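You operate a simulated robot arm through the tools that you are given. There is no shell and no other tool.

The job below is to be done with a simulated robot arm. You get a single attempt, and the scene is never put back.

JOB
Empty the small steel beaker into the round blue basin and seat it again.
Fine: shut the red stub lever and let the box cool under 60 C before you lift the beaker.

Only the result counts: the job must be done as asked and must still hold three seconds after the hand-in. Knocking over, shifting, dropping, spilling or breaking anything else fails it.

ROBOT AND FRAMES
A 7-joint arm with a two-finger parallel gripper, fixed in place. Base frame: the origin is at the foot of the arm, x ahead of it, y to its left, z up; the work surface is at about z = 0.85. Units: m, degrees, N and s.
With the tool pointing down near the work surface it reaches from about 0.24 to 0.68 m from the base axis. Its first joint turns from -66.0 to 66.0 degrees. Payload 2.4 kg.
Tool frame: the origin (TCP) lies between the finger pads and is the grasp point; the fingertips stand 0.03 m ahead of it; z points along the fingers, y is the line along which they close. The gripper opens to 0.094 m. The fingers are 0.028 m wide and 0.01 m thick; the gripper's body (0.05 by 0.096 m) begins 0.055 m behind the TCP.
Orientation is that of the tool frame in the base frame, as a unit quaternion [w, x, y, z]. With the fingers straight down and closing along the base's y, the tool's x points along the base's -x, its y along +y and its z along -z.

CONTROLS
- The arm moves only by the tool send_rows. Its argument "rows" is a list of rows, each an object of numbers (a shift or turn left out is 0, a gripper value left out holds the last): "rx", "ry", "rz": the turn, a rotation vector about the base's x, y, z in degrees; "dx", "dy", "dz": the shift along the base's x, y, z in m; "grip": the gripper command, from -1 (fully open) to 1 (shut), values between in proportion. In form: [{"rx": .., "ry": .., "rz": .., "dx": .., "dy": .., "dz": .., "grip": ..}, ...]. A call has 1 to 20 rows; each row shifts and turns the commanded pose from where the row before left it. A row lasts 0.2 s, in which the tool goes at most 0.05 m and 8.6 degrees; a call with a longer step from one row to the next is refused whole, and so is a gripper value outside its range. Where a pose cannot be reached the arm comes as near as it can. A force on the tool above 40 N (or 10 N above the force at the start of the call, whichever is more), or a blocked arm, ends the call early, and 0.2 s more pass. Each finger travels about 0.153 m/s and halts on what it meets, pressing with about 41 N; the grip force reading is that of the motor and also rises with nothing between the fingers. The clock runs only during rows and for 0.2 s after the last one: add rows that do not move to give the fingers time. It gives the time, the measured TCP pose, the force on the tool (base axes), the opening and the grip force at its end, in the units of the frame above (readings bear some noise), with the torque about the TCP (base axes, N m) and any sound that the robot's microphone picked up.
- Cameras (640 x 400 px; columns grow to the right, rows downward): "scene" is fixed at [0.039, 0.4748, 1.4459]; the picture's right is [-0.74, -0.67, 0.00], its down [-0.38, 0.42, -0.83] and it looks along [0.55, -0.61, -0.56] (base axes); focal length 306 px, centre (320, 200). "wrist" rides on the gripper at [0.076, 0.014, -0.102] in the tool frame; the picture's right is [-0.18, 0.98, 0.00], its down [-0.75, -0.14, -0.64] and it looks along [-0.63, -0.12, 0.77] (tool axes); focal length 243 px, centre (320, 200). There is no depth. A picture from a camera that has moved, and an enlarged one, comes with that camera's place and axes in the base frame and with its lens.
- capture(camera): a new picture of that camera. It takes no simulated time.
- enlarge(camera, box): a new picture of the part [left, top, right, bottom] of that camera's present view, enlarged. It takes no simulated time.
- close_job(): hands the job in; it is judged then, once.

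Places have to be worked out from the pictures, the camera data and where the tool is seen. Open the gripper and draw the arm clear of the work before you hand the job in, unless the task says otherwise.

The tools are called after "Request:" as name(argument=value, ...) on one line, values as JSON. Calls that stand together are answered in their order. send_rows: Moves the arm, as the interface text tells. Its arguments: {"type":"object","properties":{"rows":{"type":"array"}},"required":["rows"]} The other tools are called the same way: capture (camera) takes a picture; enlarge (camera, box) takes an enlarged picture of a part of a camera's view; close_job () hands the job in.

At the start:

```text
clock: 0.0
eef_pos: [0.3113, 0.1545, 1.2326]
tcp_rot: [0.0, 0.0, 1.0, 0.001]
wrist_force: [-0.3, 0.8, 0.6]
moment: [0.03, -0.02, 0.02]
finger_gap: 0.0939
finger_force: 0.0
```

scene: 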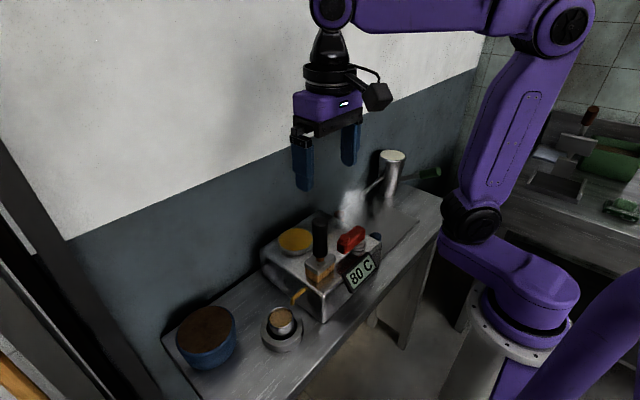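
wrist: 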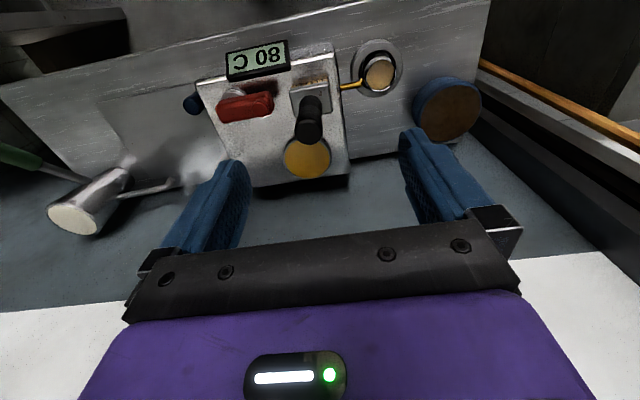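

I'll start by looking more closely at the scene: the box with red lever, the display at 80 C, the small beaker on a seat and the blue basin.

Request:
enlarge(camera="scene", box=[240, 200, 400, 300])

Request:
enlarge(camera="scene", box=[160, 280, 320, 380])

Request:
enlarge(camera="wrist", box=[180, 20, 500, 220])

Request:
enlarge(camera="scene", box=[320, 130, 480, 230])

```text
4.00 times, centred on (320, 250) of scene
camera zoom: at [0.039, 0.4748, 1.4459], right [-0.74, -0.67, 0.0], down [-0.38, 0.42, -0.83], along [0.55, -0.61, -0.56], focal length 1222 px, centre (320, 0)
```

zoom: 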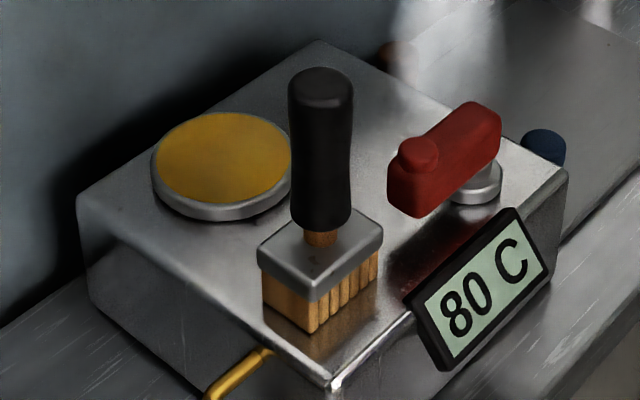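

```text
4.00 times, centred on (240, 330) of scene
camera zoom: at [0.039, 0.4748, 1.4459], right [-0.74, -0.67, 0.0], down [-0.38, 0.42, -0.83], along [0.55, -0.61, -0.56], focal length 1222 px, centre (640, -320)
```

zoom: 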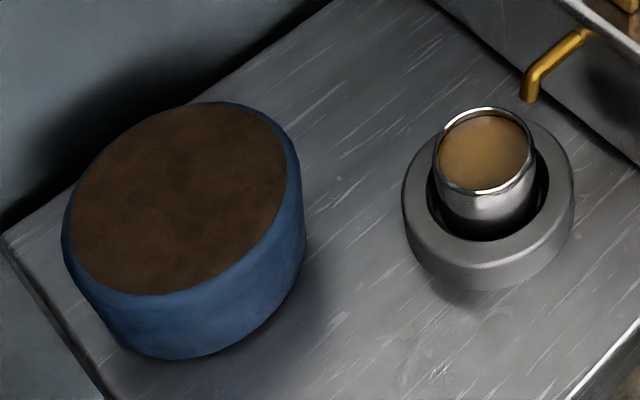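

```text
2.00 times, centred on (340, 120) of wrist
camera zoom: at [0.2337, 0.169, 1.337], right [0.18, 0.98, 0.0], down [0.75, -0.14, 0.64], along [0.63, -0.12, -0.77], focal length 485 px, centre (280, 360)
```

zoom: 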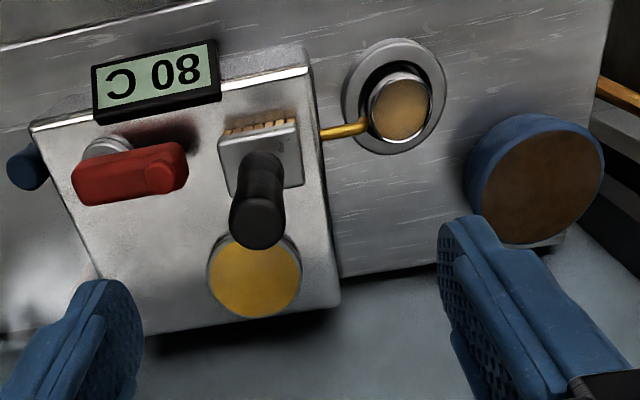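

```text
4.00 times, centred on (400, 180) of scene
camera zoom: at [0.039, 0.4748, 1.4459], right [-0.74, -0.67, 0.0], down [-0.38, 0.42, -0.83], along [0.55, -0.61, -0.56], focal length 1222 px, centre (0, 280)
```

zoom: 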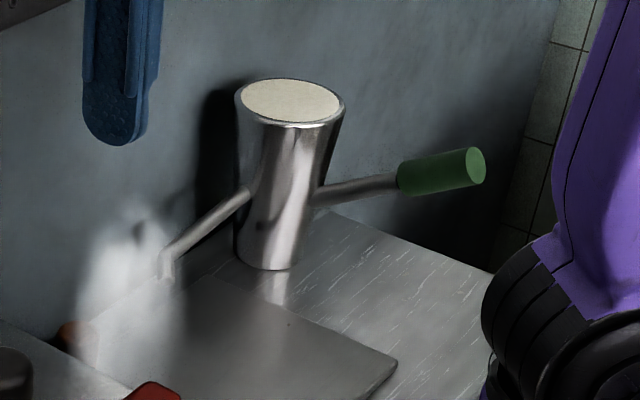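

The lever seems pivoted near (0.32, 0.02, 0.95) with its free end toward +y near (0.33, 0.07, 1.0). I want finer looks at the lever, display and surroundings to judge which way it shuts.

Request:
enlarge(camera="scene", box=[325, 215, 389, 255])

Request:
enlarge(camera="wrist", box=[190, 60, 318, 140])

Request:
enlarge(camera="wrist", box=[0, 60, 240, 210])

Request:
enlarge(camera="wrist", box=[330, 30, 490, 130])

```text
10.00 times, centred on (357, 235) of scene
camera zoom: at [0.039, 0.4748, 1.4459], right [-0.74, -0.67, 0.0], down [-0.38, 0.42, -0.83], along [0.55, -0.61, -0.56], focal length 3055 px, centre (-50, -150)
```

zoom: 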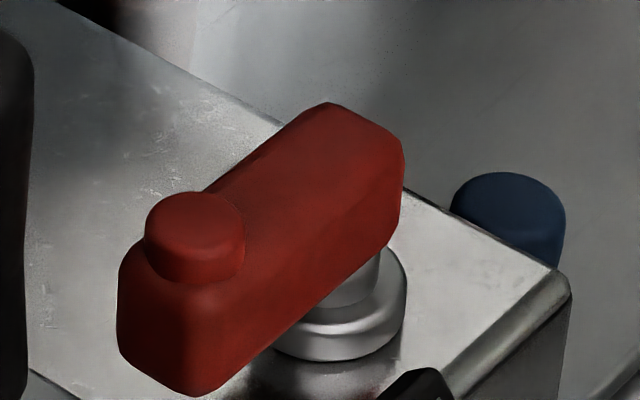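

```text
5.00 times, centred on (254, 100) of wrist
camera zoom: at [0.2337, 0.169, 1.337], right [0.18, 0.98, 0.0], down [0.75, -0.14, 0.64], along [0.63, -0.12, -0.77], focal length 1213 px, centre (650, 700)
```

zoom: 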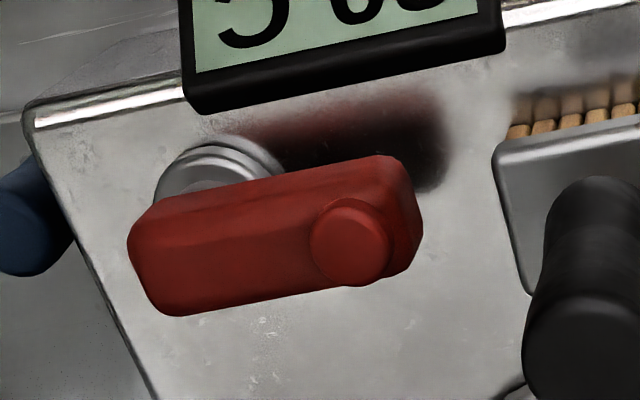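

```text
2.67 times, centred on (120, 135) of wrist
camera zoom: at [0.2337, 0.169, 1.337], right [0.18, 0.98, 0.0], down [0.75, -0.14, 0.64], along [0.63, -0.12, -0.77], focal length 647 px, centre (853, 373)
```

zoom: 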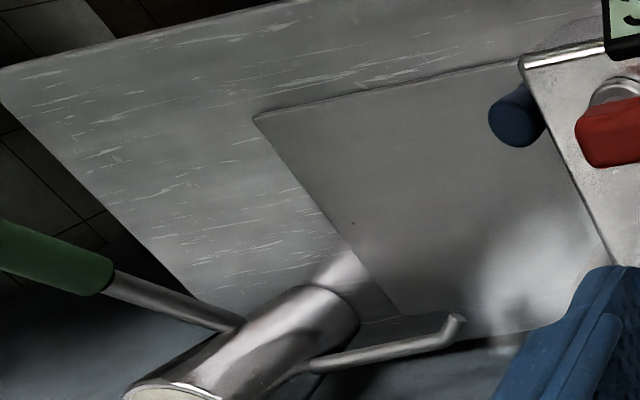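

```text
4.00 times, centred on (410, 80) of wrist
camera zoom: at [0.2337, 0.169, 1.337], right [0.18, 0.98, 0.0], down [0.75, -0.14, 0.64], along [0.63, -0.12, -0.77], focal length 970 px, centre (-40, 680)
```

zoom: 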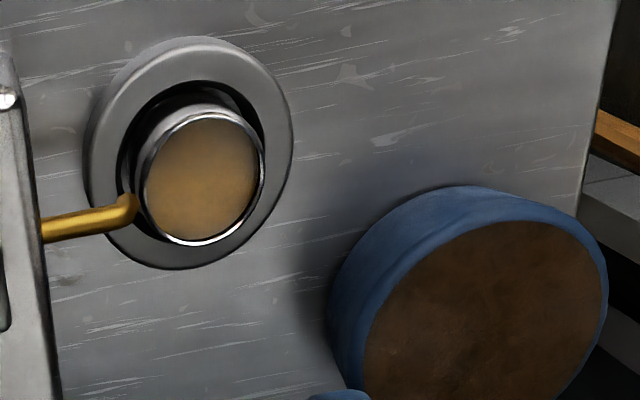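

The lever lies along y, pivot near (0.329, 0.015), free end near y≈0.073, with the brush standing close by at (0.35, 0.134) up to z≈1.08. I'll turn the gripper 90° so it closes along x (camera toward -y, away from the brush) and hover above the lever's free end.

Request:
send_rows(rows=[{"rz": 7.5, "dx": 0.002, "dy": -0.0083, "dz": -0.0065}, {"rz": 7.5, "dx": 0.002, "dy": -0.0083, "dz": -0.0065}, {"rz": 7.5, "dx": 0.002, "dy": -0.0083, "dz": -0.0065}, {"rz": 7.5, "dx": 0.002, "dy": -0.0083, "dz": -0.0065}, {"rz": 7.5, "dx": 0.002, "dy": -0.0083, "dz": -0.0065}, {"rz": 7.5, "dx": 0.002, "dy": -0.0083, "dz": -0.0065}, {"rz": 7.5, "dx": 0.002, "dy": -0.0083, "dz": -0.0065}, {"rz": 7.5, "dx": 0.002, "dy": -0.0083, "dz": -0.0065}, {"rz": 7.5, "dx": 0.002, "dy": -0.0083, "dz": -0.0065}, {"rz": 7.5, "dx": 0.002, "dy": -0.0083, "dz": -0.0065}, {"rz": 7.5, "dx": 0.002, "dy": -0.0083, "dz": -0.0065}, {"rz": 7.5, "dx": 0.002, "dy": -0.0083, "dz": -0.0065}, {}])

```text
clock: 2.8
eef_pos: [0.3357, 0.0542, 1.1546]
tcp_rot: [0.0, 0.708, -0.706, 0.0]
wrist_force: [0.6, 0.3, -0.3]
moment: [0.03, 0.0, 0.0]
finger_gap: 0.0941
finger_force: 0.0
```

The pose was reached as commanded. Now I look with both cameras to refine the lever's place.

Request:
capture(camera="scene")

Request:
capture(camera="wrist")

```text
taken
```

scene: 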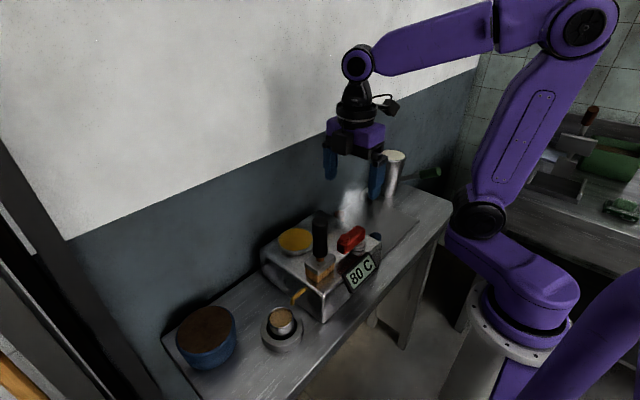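

```text
taken
camera wrist: at [0.3201, -0.0212, 1.2587], right [-0.98, 0.18, 0.0], down [0.14, 0.75, 0.64], along [0.12, 0.63, -0.77], focal length 243 px, centre (320, 200)
```

wrist: 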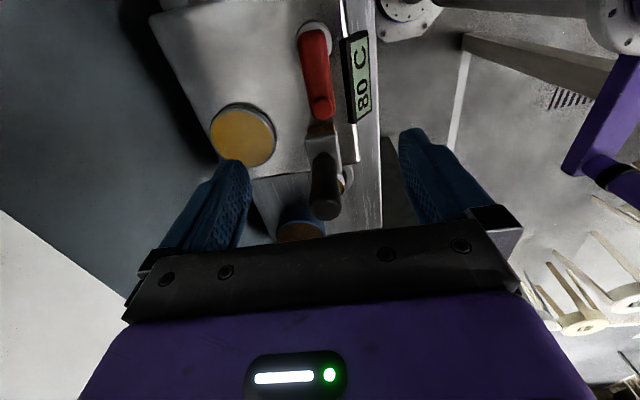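

Request:
enlarge(camera="wrist", box=[200, 0, 392, 120])

Request:
enlarge(camera="wrist", box=[280, 10, 376, 70])

Request:
enlarge(camera="wrist", box=[240, 100, 400, 200])

```text
3.33 times, centred on (296, 60) of wrist
camera zoom: at [0.3201, -0.0212, 1.2587], right [-0.98, 0.18, 0.0], down [0.14, 0.75, 0.64], along [0.12, 0.63, -0.77], focal length 809 px, centre (400, 667)
```

zoom: 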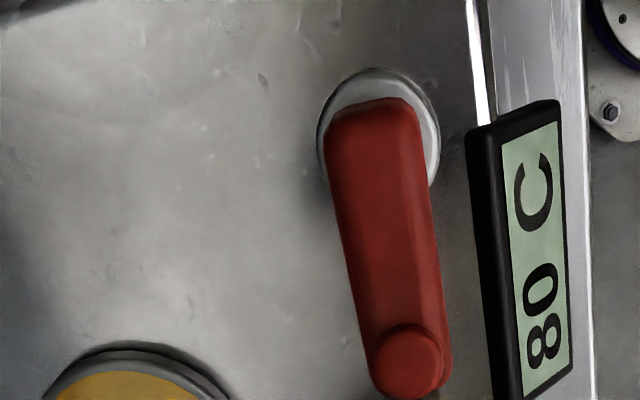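

```text
6.67 times, centred on (328, 40) of wrist
camera zoom: at [0.3201, -0.0212, 1.2587], right [-0.98, 0.18, 0.0], down [0.14, 0.75, 0.64], along [0.12, 0.63, -0.77], focal length 1618 px, centre (267, 1267)
```

zoom: 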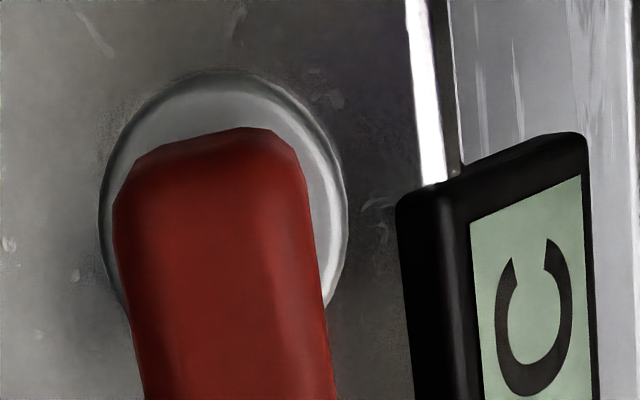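

```text
4.00 times, centred on (320, 150) of wrist
camera zoom: at [0.3201, -0.0212, 1.2587], right [-0.98, 0.18, 0.0], down [0.14, 0.75, 0.64], along [0.12, 0.63, -0.77], focal length 970 px, centre (320, 400)
```

zoom: 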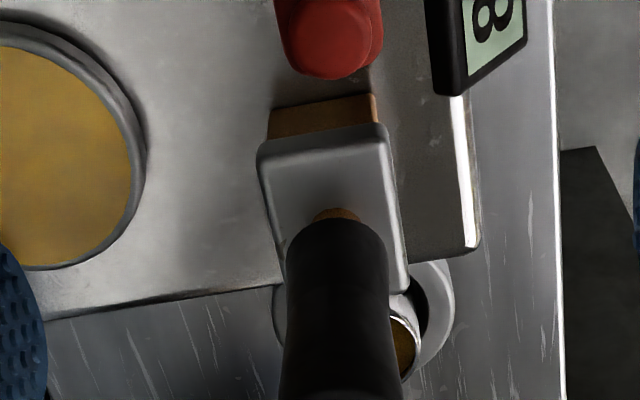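

From this view the lever sits at x≈0.334 (width ~0.024) with the knob at y≈0.066, top ≈1.0; the brush block begins at y≈0.112. I'll narrow the fingers to about 0.046 m and lower them astride the lever, tips to z≈0.967.

Request:
send_rows(rows=[{"grip": 0.02, "dx": -0.0015}, {"grip": 0.02}, {"dz": -0.02}, {"dz": -0.02}, {"dz": -0.02}, {"dz": -0.02}, {"dz": -0.02}, {}])

Request:
capture(camera="wrist")

Request:
enlarge(camera="scene", box=[280, 140, 440, 290])

```text
clock: 4.6
eef_pos: [0.3348, 0.0549, 1.0549]
tcp_rot: [0.0, -0.707, 0.707, 0.0]
wrist_force: [-0.2, 0.4, 0.3]
moment: [0.0, -0.01, -0.01]
finger_gap: 0.0462
finger_force: 0.1
```

```text
taken
camera wrist: at [0.3191, -0.0208, 1.1588], right [-0.98, 0.18, 0.0], down [0.14, 0.75, 0.64], along [0.12, 0.63, -0.77], focal length 243 px, centre (320, 200)
```

wrist: 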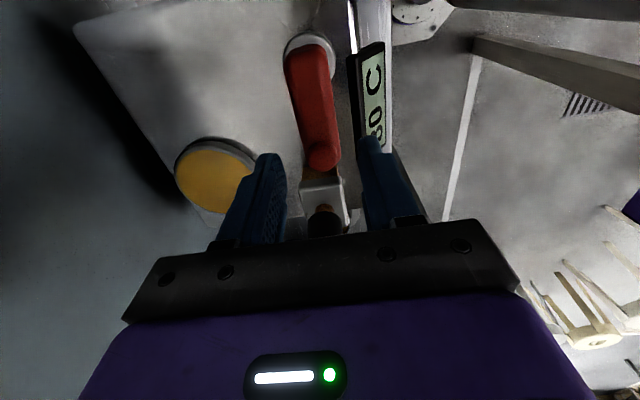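

```text
2.67 times, centred on (360, 215) of scene
camera zoom: at [0.039, 0.4748, 1.4459], right [-0.74, -0.67, 0.0], down [-0.38, 0.42, -0.83], along [0.55, -0.61, -0.56], focal length 815 px, centre (213, 160)
```

zoom: 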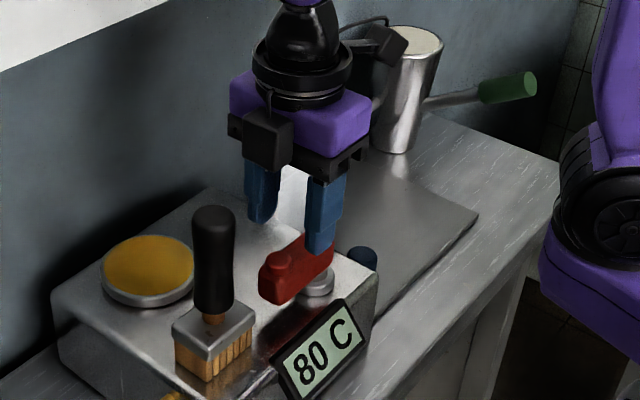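

A dark block shows on the gripper's +y face, which might come near the brush handle. I'll enlarge to judge the clearances before going lower.

Request:
enlarge(camera="scene", box=[328, 140, 424, 200])

Request:
enlarge(camera="scene", box=[330, 190, 426, 250])

Request:
enlarge(camera="wrist", box=[220, 130, 420, 255])

```text
6.67 times, centred on (376, 170) of scene
camera zoom: at [0.039, 0.4748, 1.4459], right [-0.74, -0.67, 0.0], down [-0.38, 0.42, -0.83], along [0.55, -0.61, -0.56], focal length 2037 px, centre (-53, 400)
```

zoom: 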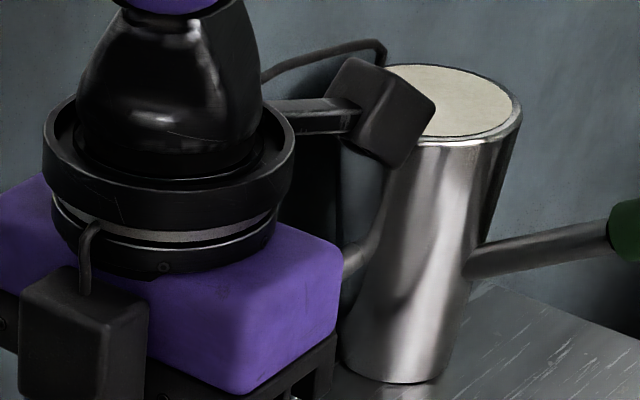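

```text
6.67 times, centred on (378, 220) of scene
camera zoom: at [0.039, 0.4748, 1.4459], right [-0.74, -0.67, 0.0], down [-0.38, 0.42, -0.83], along [0.55, -0.61, -0.56], focal length 2037 px, centre (-67, 67)
```

zoom: 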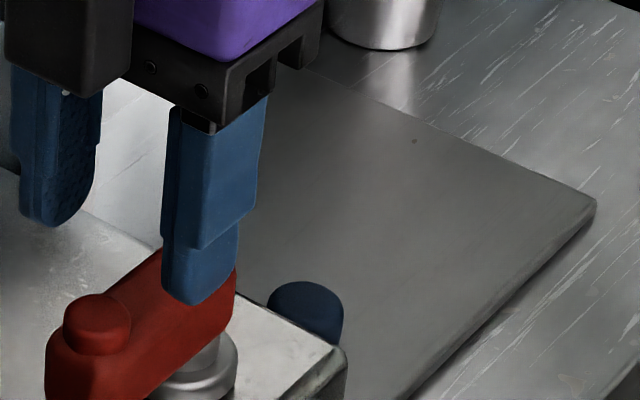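

```text
3.20 times, centred on (320, 192) of wrist
camera zoom: at [0.3191, -0.0208, 1.1588], right [-0.98, 0.18, 0.0], down [0.14, 0.75, 0.64], along [0.12, 0.63, -0.77], focal length 776 px, centre (320, 224)
```

zoom: 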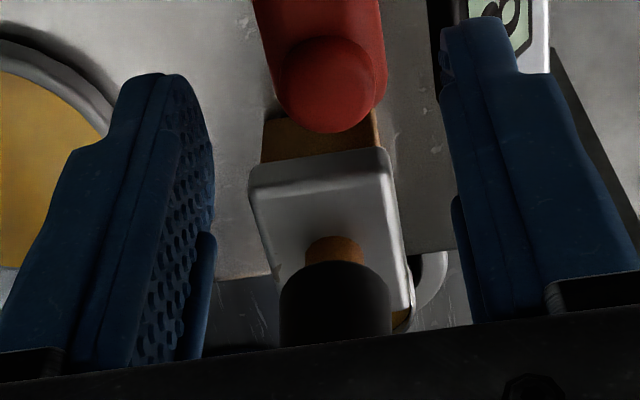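

The block protrudes only to about 0.043 m from the TCP toward +y, leaving ~2.5 cm to the brush handle if the TCP stays at y≈0.05. I'll shift to y=0.05 and lower the fingers astride the lever.

Request:
send_rows(rows=[{"dy": -0.005}, {"dz": -0.012}, {"dz": -0.012}, {"dz": -0.012}, {"dz": -0.012}, {"dz": -0.01}, {}])

Request:
enlarge(camera="scene", box=[300, 180, 396, 260])

Request:
capture(camera="wrist")

```text
clock: 6.2
eef_pos: [0.3342, 0.0502, 0.9963]
tcp_rot: [0.0, -0.707, 0.707, 0.0]
wrist_force: [0.5, -1.0, 0.4]
moment: [0.0, -0.01, 0.01]
finger_gap: 0.0459
finger_force: 0.1
```

```text
5.00 times, centred on (348, 220) of scene
camera zoom: at [0.039, 0.4748, 1.4459], right [-0.74, -0.67, 0.0], down [-0.38, 0.42, -0.83], along [0.55, -0.61, -0.56], focal length 1528 px, centre (180, 100)
```

zoom: 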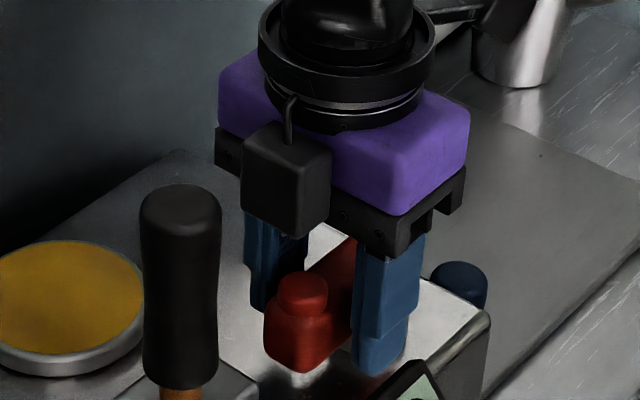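

```text
taken
camera wrist: at [0.3181, -0.0255, 1.1007], right [-0.98, 0.18, 0.0], down [0.14, 0.75, 0.64], along [0.12, 0.63, -0.77], focal length 243 px, centre (320, 200)
```

wrist: 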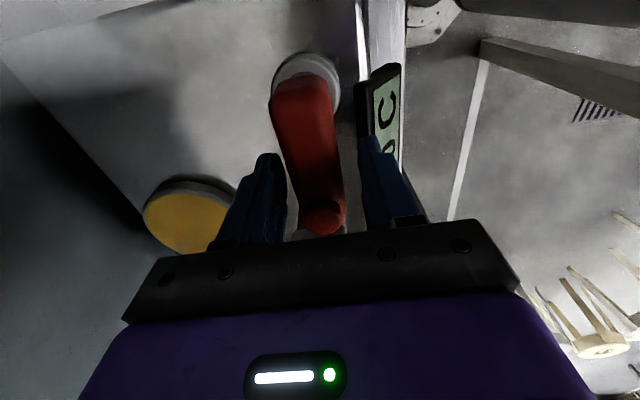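

The fingers are astride the lever without contact. I'll push gently toward +x (clockwise seen from above, the usual closing sense) in small steps and watch the force.

Request:
send_rows(rows=[{"dx": 0.004}, {"dx": 0.004}, {"dx": 0.004}, {"dx": 0.003}, {"dx": 0.003}, {"dx": 0.002}])

Request:
capture(camera="wrist")

```text
clock: 7.6
eef_pos: [0.3531, 0.051, 0.9968]
tcp_rot: [0.0, -0.707, 0.707, 0.0]
wrist_force: [-4.5, 4.7, -0.3]
moment: [0.0, 0.02, -0.11]
finger_gap: 0.0488
finger_force: 2.9
```

```text
taken
camera wrist: at [0.3377, -0.0253, 1.1006], right [-0.98, 0.18, 0.0], down [0.14, 0.75, 0.64], along [0.12, 0.63, -0.77], focal length 243 px, centre (320, 200)
```

wrist: 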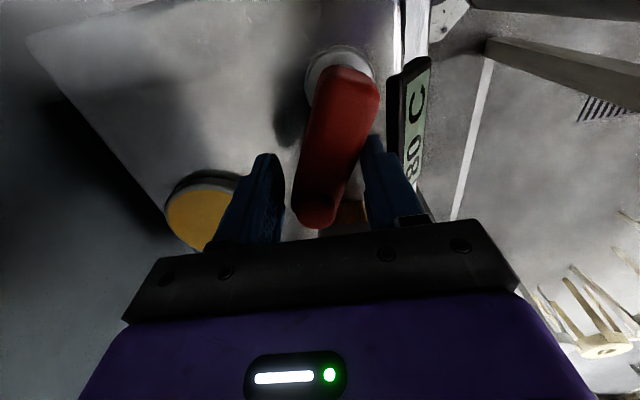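

The lever turns clockwise easily (about 4–5 N), now near 22°. I'll follow its arc about the pivot, turning the tool along with it.

Request:
send_rows(rows=[{"rz": -8, "dx": 0.0014, "dy": -0.002}, {"rz": -8, "dx": 0.0015, "dy": -0.002}, {"rz": -8, "dx": 0.002, "dy": -0.0025}, {"rz": -8, "dx": 0.004, "dy": -0.004}, {"rz": -8, "dx": 0.0032, "dy": -0.0042}, {"rz": -8, "dx": 0.0026, "dy": -0.0047}])

Request:
capture(camera="wrist")

Request:
enlarge(camera="scene", box=[280, 190, 408, 290])

```text
clock: 9.0
eef_pos: [0.3688, 0.0314, 0.9975]
tcp_rot: [0.002, -0.358, 0.934, 0.0]
wrist_force: [-1.2, 5.0, 0.7]
moment: [0.01, 0.03, -0.09]
finger_gap: 0.0485
finger_force: 2.2
```

```text
taken
camera wrist: at [0.3012, -0.0093, 1.1014], right [-0.52, 0.85, 0.0], down [0.65, 0.4, 0.64], along [0.55, 0.33, -0.77], focal length 243 px, centre (320, 200)
```

wrist: 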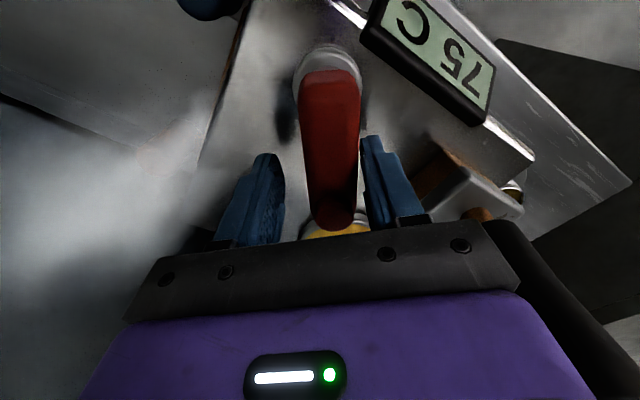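

```text
4.00 times, centred on (344, 240) of scene
camera zoom: at [0.039, 0.475, 1.4459], right [-0.74, -0.67, 0.0], down [-0.38, 0.42, -0.83], along [0.55, -0.61, -0.56], focal length 1222 px, centre (224, 40)
```

zoom: 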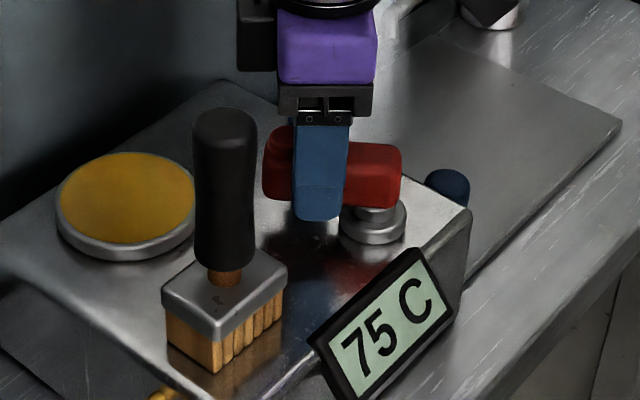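

The display fell to 75 C, so this is the shutting direction. I continue the arc toward 90° or the stop, watching the force.

Request:
send_rows(rows=[{"rz": -8, "dx": 0.0011, "dy": -0.0048}, {"rz": -8, "dx": 0.0012, "dy": -0.0053}, {"rz": -8, "dx": 0.0005, "dy": -0.0054}, {"rz": -8, "dx": -0.0003, "dy": -0.0053}, {"rz": -8, "dx": -0.0009, "dy": -0.0053}])

Request:
capture(camera="wrist")

Request:
enlarge(camera="scene", box=[280, 190, 408, 290])

```text
clock: 10.2
eef_pos: [0.3693, 0.0056, 0.9984]
tcp_rot: [-0.001, -0.017, 1.0, 0.0]
wrist_force: [-3.2, 11.3, 0.0]
moment: [0.01, 0.03, -0.03]
finger_gap: 0.0527
finger_force: 5.8
```

```text
taken
camera wrist: at [0.2921, 0.0174, 1.1015], right [0.15, 0.99, 0.0], down [0.76, -0.12, 0.64], along [0.63, -0.1, -0.77], focal length 243 px, centre (320, 200)
```

wrist: 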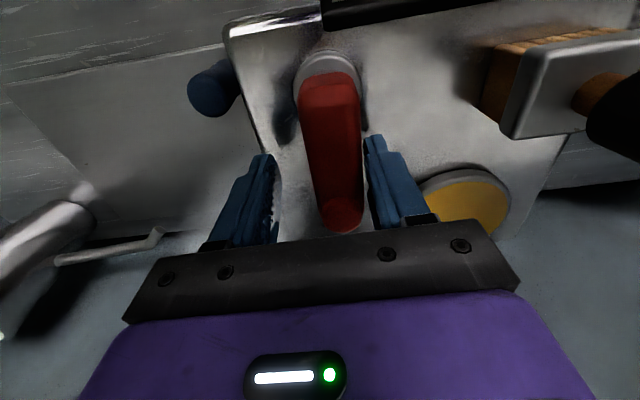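

```text
4.00 times, centred on (344, 240) of scene
camera zoom: at [0.0389, 0.4752, 1.4458], right [-0.74, -0.67, 0.0], down [-0.38, 0.42, -0.83], along [0.55, -0.61, -0.56], focal length 1222 px, centre (224, 40)
```

zoom: 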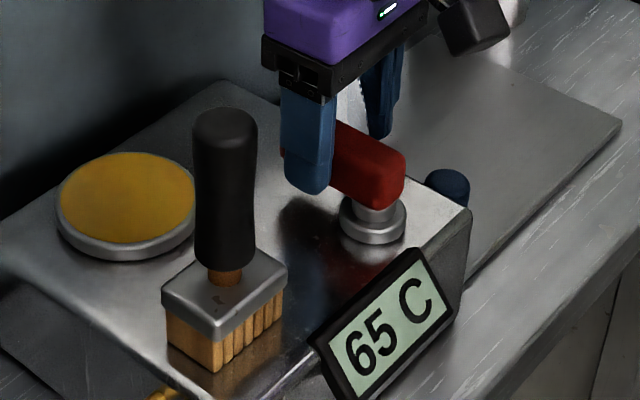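

Now 65 C, the steam is gone, and the push force rose to 11 N, so the lever is at or near its stop around 88°. I'll press a little farther to make sure it is fully shut.

Request:
send_rows(rows=[{"rz": -2, "dx": -0.0003, "dy": -0.003}, {"rz": -2, "dx": -0.0003, "dy": -0.003}, {}])

Request:
capture(camera="wrist")

Request:
enlarge(camera="scene", box=[280, 190, 408, 290])

```text
clock: 11.0
eef_pos: [0.3682, -0.0001, 0.9979]
tcp_rot: [-0.001, 0.016, 1.0, 0.0]
wrist_force: [-8.5, 28.9, 0.0]
moment: [0.06, -0.18, 0.57]
finger_gap: 0.0625
finger_force: 14.0
```

```text
taken
camera wrist: at [0.292, 0.0168, 1.1012], right [0.22, 0.98, 0.0], down [0.75, -0.17, 0.64], along [0.63, -0.14, -0.77], focal length 243 px, centre (320, 200)
```

wrist: 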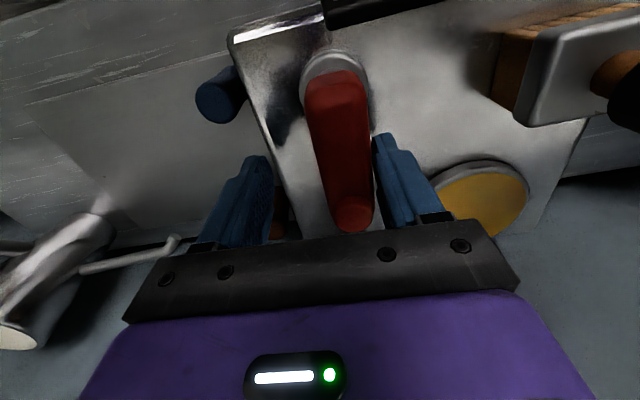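

```text
4.00 times, centred on (344, 240) of scene
camera zoom: at [0.0388, 0.4757, 1.4456], right [-0.74, -0.67, 0.0], down [-0.38, 0.42, -0.83], along [0.55, -0.61, -0.56], focal length 1222 px, centre (224, 40)
```

zoom: 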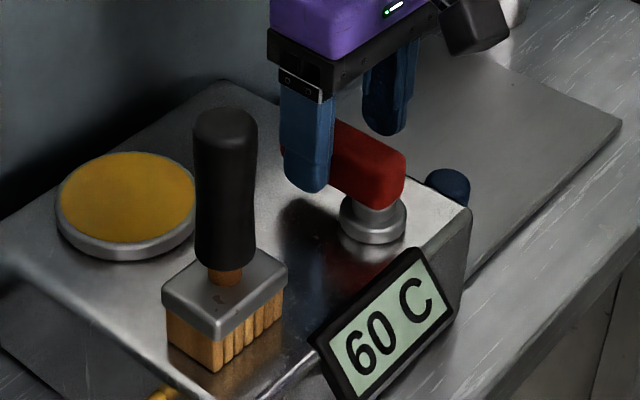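

The lever is against its stop (29 N), display at 60 C and falling. I'll ease the fingers off the lever and raise straight up.

Request:
send_rows(rows=[{"dy": 0.004}, {"dy": 0.004}, {"dy": 0.003}, {}, {"dz": 0.015}, {"dz": 0.02}, {"dz": 0.03}, {"dz": 0.04}, {"dz": 0.04}, {"dz": 0.03}, {}])

Request:
capture(camera="wrist")

Request:
capture(camera="scene")

Request:
enlarge(camera="scene", box=[280, 190, 408, 290])

```text
clock: 13.4
eef_pos: [0.3704, 0.0088, 1.1736]
tcp_rot: [-0.001, 0.017, 1.0, -0.001]
wrist_force: [0.2, 0.1, -0.1]
moment: [-0.01, 0.0, -0.04]
finger_gap: 0.046
finger_force: 0.0
```

```text
taken
camera wrist: at [0.2928, 0.0256, 1.2779], right [0.22, 0.98, 0.0], down [0.75, -0.17, 0.64], along [0.63, -0.14, -0.77], focal length 243 px, centre (320, 200)
```

wrist: 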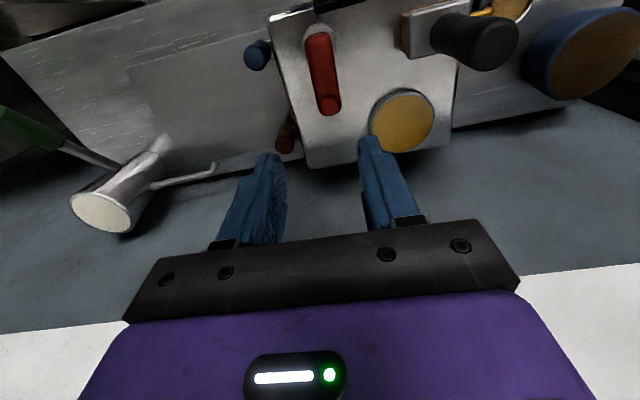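

```text
taken
```

scene: 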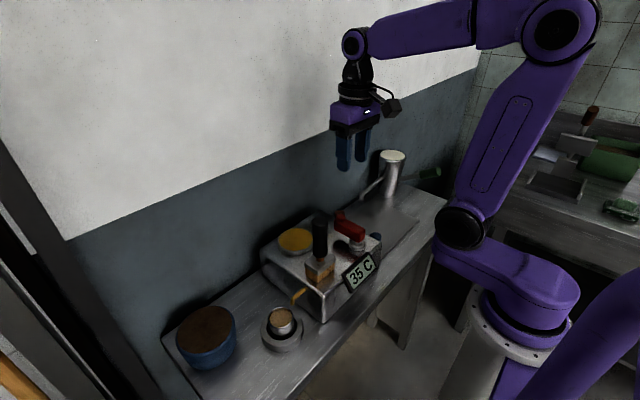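

```text
4.00 times, centred on (344, 240) of scene
camera zoom: at [0.039, 0.4748, 1.4459], right [-0.74, -0.67, 0.0], down [-0.38, 0.42, -0.83], along [0.55, -0.61, -0.56], focal length 1222 px, centre (224, 40)
```

zoom: 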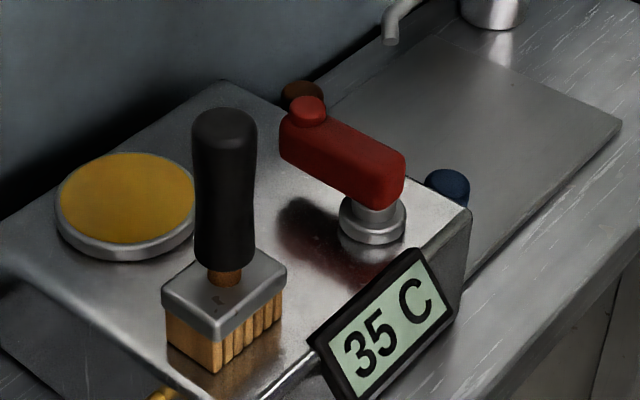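

The display reads 35 C, the lever is shut, and the steam has stopped. Next I go over the brush at safe height to above the beaker, turning so the fingers close along x with the camera on the +y side.

Request:
send_rows(rows=[{"dz": 0.03}, {"rz": -8, "dx": -0.002, "dy": 0.0217}, {"rz": -8, "dx": -0.0021, "dy": 0.0217}, {"rz": -8, "dx": -0.0021, "dy": 0.0217}, {"rz": -8, "dx": -0.0021, "dy": 0.0217}, {"rz": -8, "dx": -0.0021, "dy": 0.0217}, {"rz": -8, "dx": -0.0021, "dy": 0.0217}, {"rz": -8, "dx": -0.0021, "dy": 0.0217}, {"rz": -8, "dx": -0.0021, "dy": 0.0217}, {"rz": -8, "dx": -0.0021, "dy": 0.0217}, {"rz": -8, "dx": -0.0021, "dy": 0.0217, "grip": -1}, {"rz": -8, "dx": -0.0021, "dy": 0.0217, "grip": -1}, {}, {}])

Request:
capture(camera="wrist")

Request:
capture(camera="scene")

```text
clock: 16.4
eef_pos: [0.3466, 0.248, 1.2029]
tcp_rot: [0.0, 0.707, 0.707, 0.0]
wrist_force: [0.6, -0.1, -0.3]
moment: [-0.01, 0.0, -0.01]
finger_gap: 0.0943
finger_force: 0.0
```

```text
taken
camera wrist: at [0.3593, 0.3246, 1.3069], right [0.98, -0.18, 0.0], down [-0.14, -0.75, 0.64], along [-0.12, -0.63, -0.77], focal length 243 px, centre (320, 200)
```

wrist: 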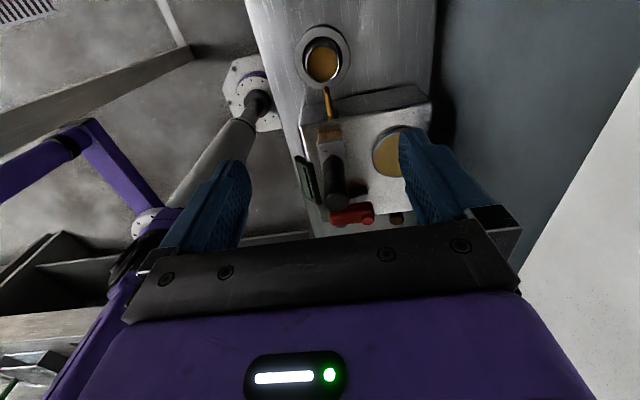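

```text
taken
```

scene: 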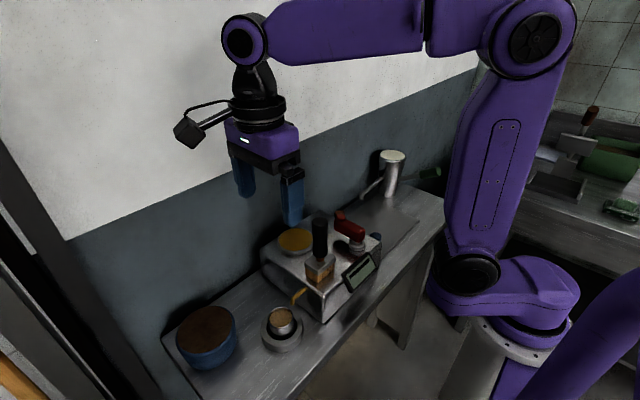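

The ψ=-90° pose was reached exactly. I enlarge the beaker from both cameras to fix its place, height and the spout's clearance.

Request:
enlarge(camera="wrist", box=[272, 10, 384, 80])

Request:
enlarge(camera="wrist", box=[280, 70, 440, 230])

Request:
enlarge(camera="scene", box=[242, 290, 322, 340])

Request:
enlarge(camera="scene", box=[150, 290, 278, 370])

Request:
enlarge(camera="scene", box=[280, 190, 408, 290])

```text
5.71 times, centred on (328, 45) of wrist
camera zoom: at [0.3593, 0.3246, 1.3069], right [0.98, -0.18, 0.0], down [-0.14, -0.75, 0.64], along [-0.12, -0.63, -0.77], focal length 1386 px, centre (274, 1086)
```

zoom: 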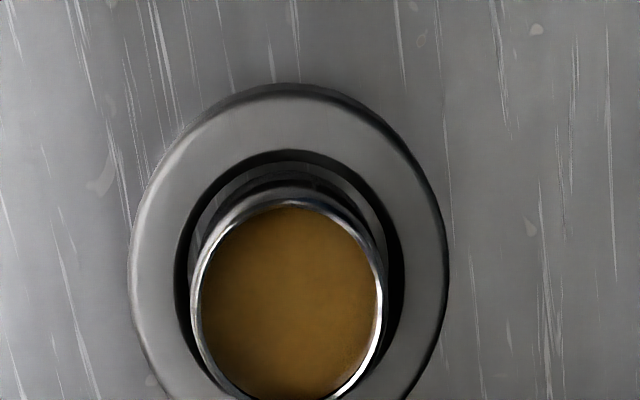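

```text
2.50 times, centred on (360, 150) of wrist
camera zoom: at [0.3593, 0.3246, 1.3069], right [0.98, -0.18, 0.0], down [-0.14, -0.75, 0.64], along [-0.12, -0.63, -0.77], focal length 606 px, centre (220, 325)
```

zoom: 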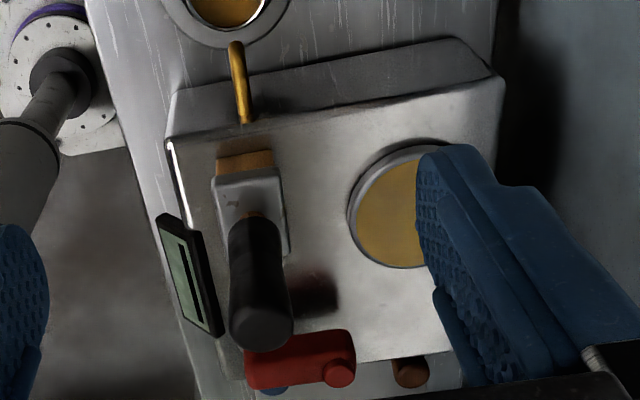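

```text
8.00 times, centred on (282, 315) of scene
camera zoom: at [0.039, 0.4748, 1.4459], right [-0.74, -0.67, 0.0], down [-0.38, 0.42, -0.83], along [0.55, -0.61, -0.56], focal length 2444 px, centre (624, -720)
```

zoom: 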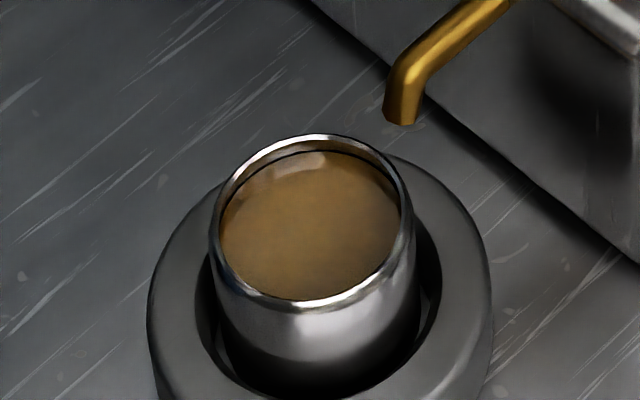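

```text
5.00 times, centred on (214, 330) of scene
camera zoom: at [0.039, 0.4748, 1.4459], right [-0.74, -0.67, 0.0], down [-0.38, 0.42, -0.83], along [0.55, -0.61, -0.56], focal length 1528 px, centre (850, -450)
```

zoom: 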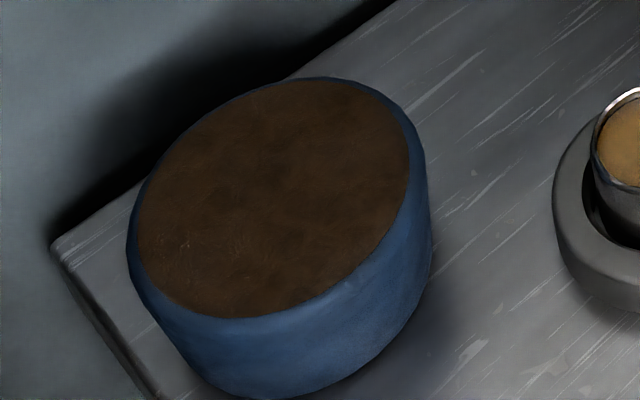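

```text
4.00 times, centred on (344, 240) of scene
camera zoom: at [0.039, 0.4748, 1.4459], right [-0.74, -0.67, 0.0], down [-0.38, 0.42, -0.83], along [0.55, -0.61, -0.56], focal length 1222 px, centre (224, 40)
```

zoom: 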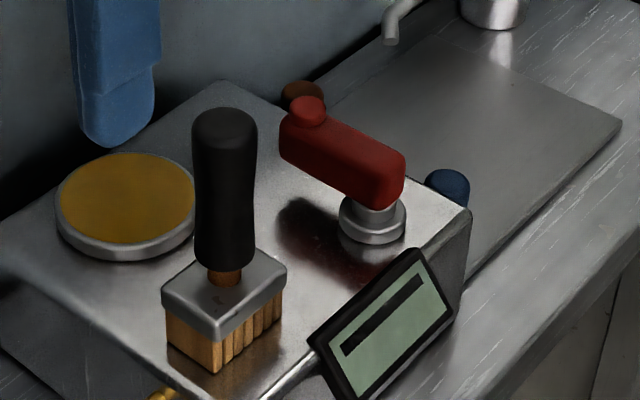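

Rim center triangulates to about (0.348, 0.2505, 0.901), diameter 0.05, ring top ≈0.872; the spout tip at (0.348, 0.2165, 0.906) just clears the rim. Before grasping, I'll do an empty rehearsal of the pour above the basin (centre ≈(0.428, 0.367)), first moving there upright with the tool turned to -140°.

Request:
send_rows(rows=[{"rz": -7.14, "dx": 0.0133, "dy": 0.0184}, {"rz": -7.14, "dx": 0.0133, "dy": 0.0184}, {"rz": -7.14, "dx": 0.0133, "dy": 0.0184}, {"rz": -7.14, "dx": 0.0133, "dy": 0.0184}, {"rz": -7.14, "dx": 0.0133, "dy": 0.0184}, {"rz": -7.14, "dx": 0.0132, "dy": 0.0183}, {"rz": -7.16, "dx": 0.0132, "dy": 0.0183}, {}, {}])

Request:
capture(camera="wrist")

Request:
capture(camera="scene")

```text
clock: 18.4
eef_pos: [0.4386, 0.3656, 1.2016]
tcp_rot: [-0.001, 0.939, 0.345, -0.001]
wrist_force: [0.1, -0.4, 0.9]
moment: [0.01, 0.01, 0.02]
finger_gap: 0.094
finger_force: 0.0
out of reach, approached as far as the arm can: row 7
```

```text
taken
camera wrist: at [0.5052, 0.4043, 1.3053], right [0.5, -0.87, 0.0], down [-0.66, -0.38, 0.64], along [-0.56, -0.32, -0.77], focal length 243 px, centre (320, 200)
```

wrist: 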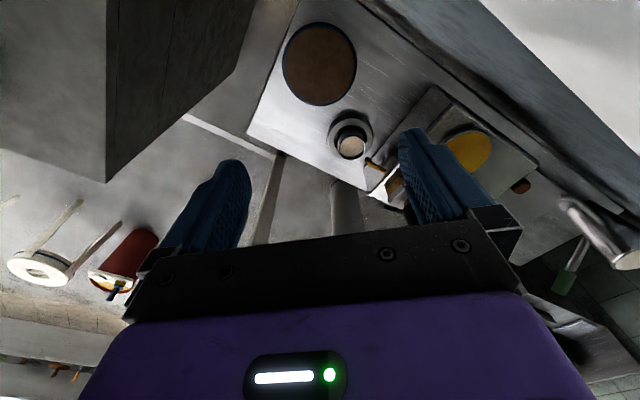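

```text
taken
```

scene: 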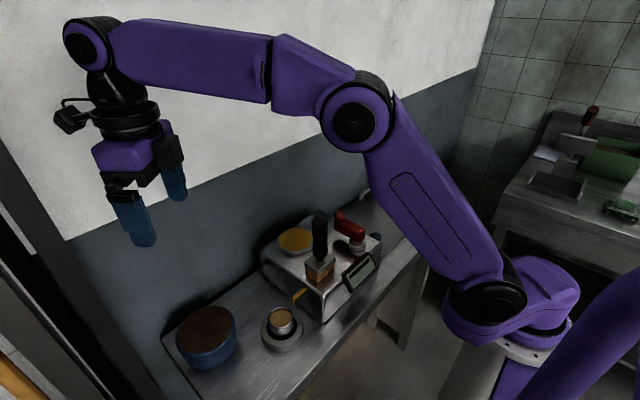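

The last row hit the arm's reach (probably the last joint's limit near -140°), so I'll use about -130° for the pour. First I measure the basin from this view.

Request:
enlarge(camera="wrist", box=[240, 0, 400, 160])

Request:
enlarge(camera="wrist", box=[272, 10, 368, 115])

```text
2.50 times, centred on (320, 80) of wrist
camera zoom: at [0.5052, 0.4043, 1.3053], right [0.5, -0.87, 0.0], down [-0.66, -0.38, 0.64], along [-0.56, -0.32, -0.77], focal length 606 px, centre (320, 500)
```

zoom: 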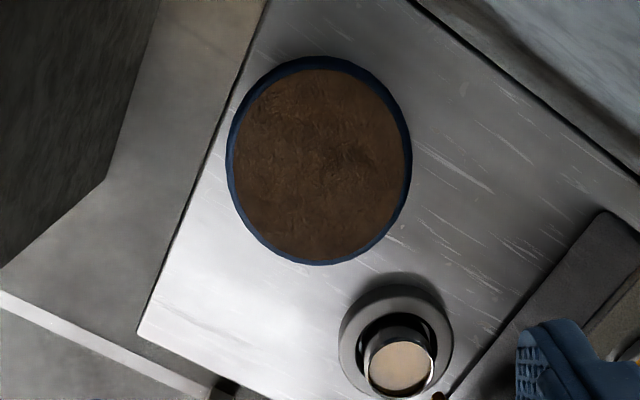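

```text
3.81 times, centred on (320, 62) of wrist
camera zoom: at [0.5052, 0.4043, 1.3053], right [0.5, -0.87, 0.0], down [-0.66, -0.38, 0.64], along [-0.56, -0.32, -0.77], focal length 924 px, centre (320, 724)
```

zoom: 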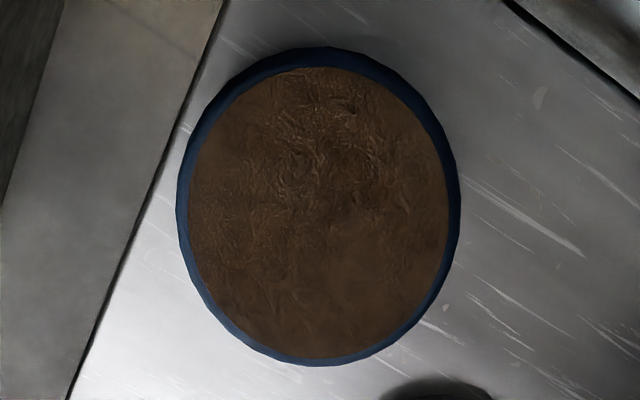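

Basin centre refines to about (0.434, 0.3675), rim z≈0.904, inner radius ≈0.05. I rehearse the tilt empty-handed at z≈1.15 with the hand pointing outward along azimuth ~43°, in two stages.

Request:
send_rows(rows=[{"rz": 2.6, "dz": -0.02}, {"dx": 0.002, "dy": 0.0, "dz": -0.03}, {}, {"rx": 5.46, "ry": -5.85}, {"rx": 5.46, "ry": -5.85}, {"rx": 5.46, "ry": -5.85}, {"rx": 5.46, "ry": -5.85}, {"rx": 5.46, "ry": -5.85}, {"rx": 5.46, "ry": -5.85}, {}, {}])

Request:
capture(camera="scene")

```text
clock: 20.8
eef_pos: [0.4418, 0.3634, 1.1528]
tcp_rot: [-0.15, 0.851, 0.331, 0.378]
wrist_force: [-0.3, -0.6, -1.4]
moment: [0.01, -0.01, -0.01]
finger_gap: 0.0938
finger_force: 0.0
```

```text
taken
```

scene: 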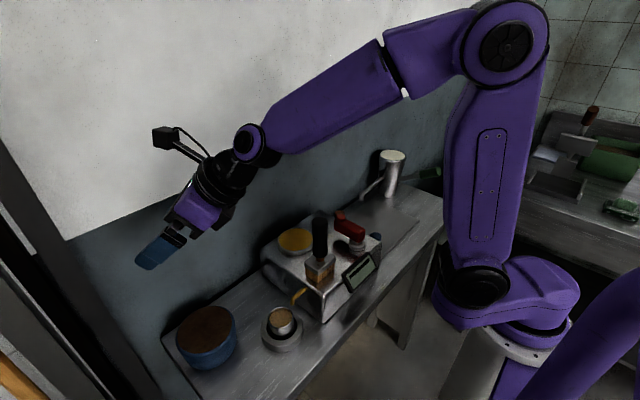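

Tilted 48° smoothly. I continue the rehearsal to about 112°.

Request:
send_rows(rows=[{"rx": 5.46, "ry": -5.85}, {"rx": 5.46, "ry": -5.85}, {"rx": 5.46, "ry": -5.85}, {"rx": 5.46, "ry": -5.85}, {}])

Request:
capture(camera="scene")

```text
clock: 21.4
eef_pos: [0.4944, 0.3083, 1.1463]
tcp_rot: [-0.126, 0.848, 0.254, 0.447]
wrist_force: [-45.3, -11.3, 18.0]
moment: [-0.56, -0.75, -1.89]
finger_gap: 0.0853
finger_force: 0.0
out of reach, approached as far as the arm can: row 1, 2
stopped in row 2: the force on the tool passed its limit at 84 N (the readings are from after the stop); the commanded pose is now the measured one
```

```text
taken
```

scene: 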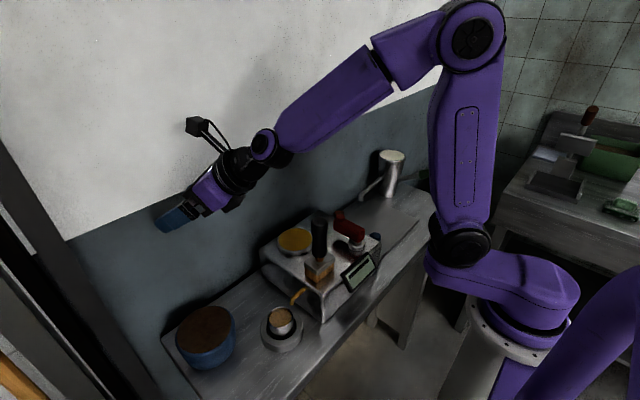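

The arm ran into a joint limit and swung so that the fingertips touched the back wall (x≈0.53, empty-handed, nothing held). I back straight away from the wall and untilt; I'll use the opposite gripper roll (camera underneath) for pouring instead.

Request:
send_rows(rows=[{"dx": -0.02, "dz": 0.005}, {"dx": -0.02, "dz": 0.005}, {"dx": -0.01, "dz": 0.01}, {}])

Request:
capture(camera="scene")

```text
clock: 22.4
eef_pos: [0.4497, 0.3066, 1.165]
tcp_rot: [-0.123, 0.85, 0.251, 0.446]
wrist_force: [-0.7, -0.1, 0.2]
moment: [0.01, -0.02, -0.01]
finger_gap: 0.0941
finger_force: 0.2
```

```text
taken
```

scene: 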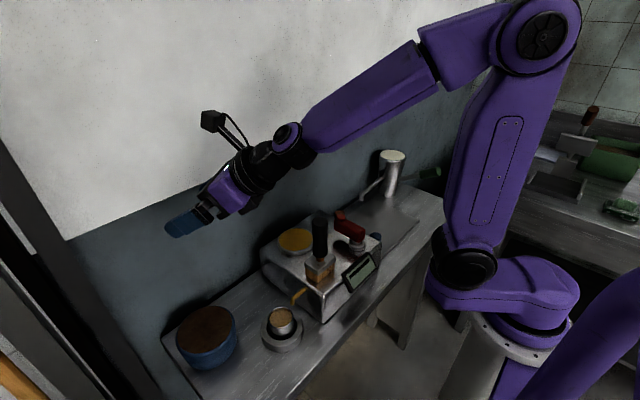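

Contact is released and nothing on the table moved. Now I bring the tool back upright while rising a little.

Request:
send_rows(rows=[{"rx": -4.25, "ry": 6.69, "dz": 0.008, "dx": -0.004}, {"rx": -4.25, "ry": 6.69, "dz": 0.008, "dx": -0.004}, {"rx": -4.25, "ry": 6.69, "dz": 0.008, "dx": -0.004}, {"rx": -4.25, "ry": 6.69, "dz": 0.008, "dx": -0.004}, {"rx": -4.25, "ry": 6.69, "dz": 0.008, "dx": -0.004}, {"rx": -4.25, "ry": 6.69, "dz": 0.008, "dx": -0.004}, {"rx": -4.25, "ry": 6.69, "dz": 0.008, "dx": -0.004}, {}, {}])

```text
clock: 24.4
eef_pos: [0.4268, 0.3094, 1.2204]
tcp_rot: [-0.027, 0.956, 0.289, 0.04]
wrist_force: [1.1, -0.1, -0.2]
moment: [0.0, 0.03, 0.0]
finger_gap: 0.094
finger_force: 0.1
out of reach, approached as far as the arm can: row 1, 7
```

The last joint was still at its limit; I turn the tool back the other way, which also clears the residual 5° tilt, while moving to a spot above the basin.

Request:
send_rows(rows=[{"rz": 8}, {"rz": 8}, {"rz": 8, "dy": 0.01}, {"rz": 8, "dy": 0.01}, {"rz": 8, "dy": 0.01}, {"rz": 8, "dy": 0.01}, {}])

```text
clock: 26.0
eef_pos: [0.4267, 0.3489, 1.2187]
tcp_rot: [-0.04, 0.756, 0.653, 0.026]
wrist_force: [-0.1, -0.2, 0.4]
moment: [-0.02, 0.03, 0.0]
finger_gap: 0.094
finger_force: 0.0
```

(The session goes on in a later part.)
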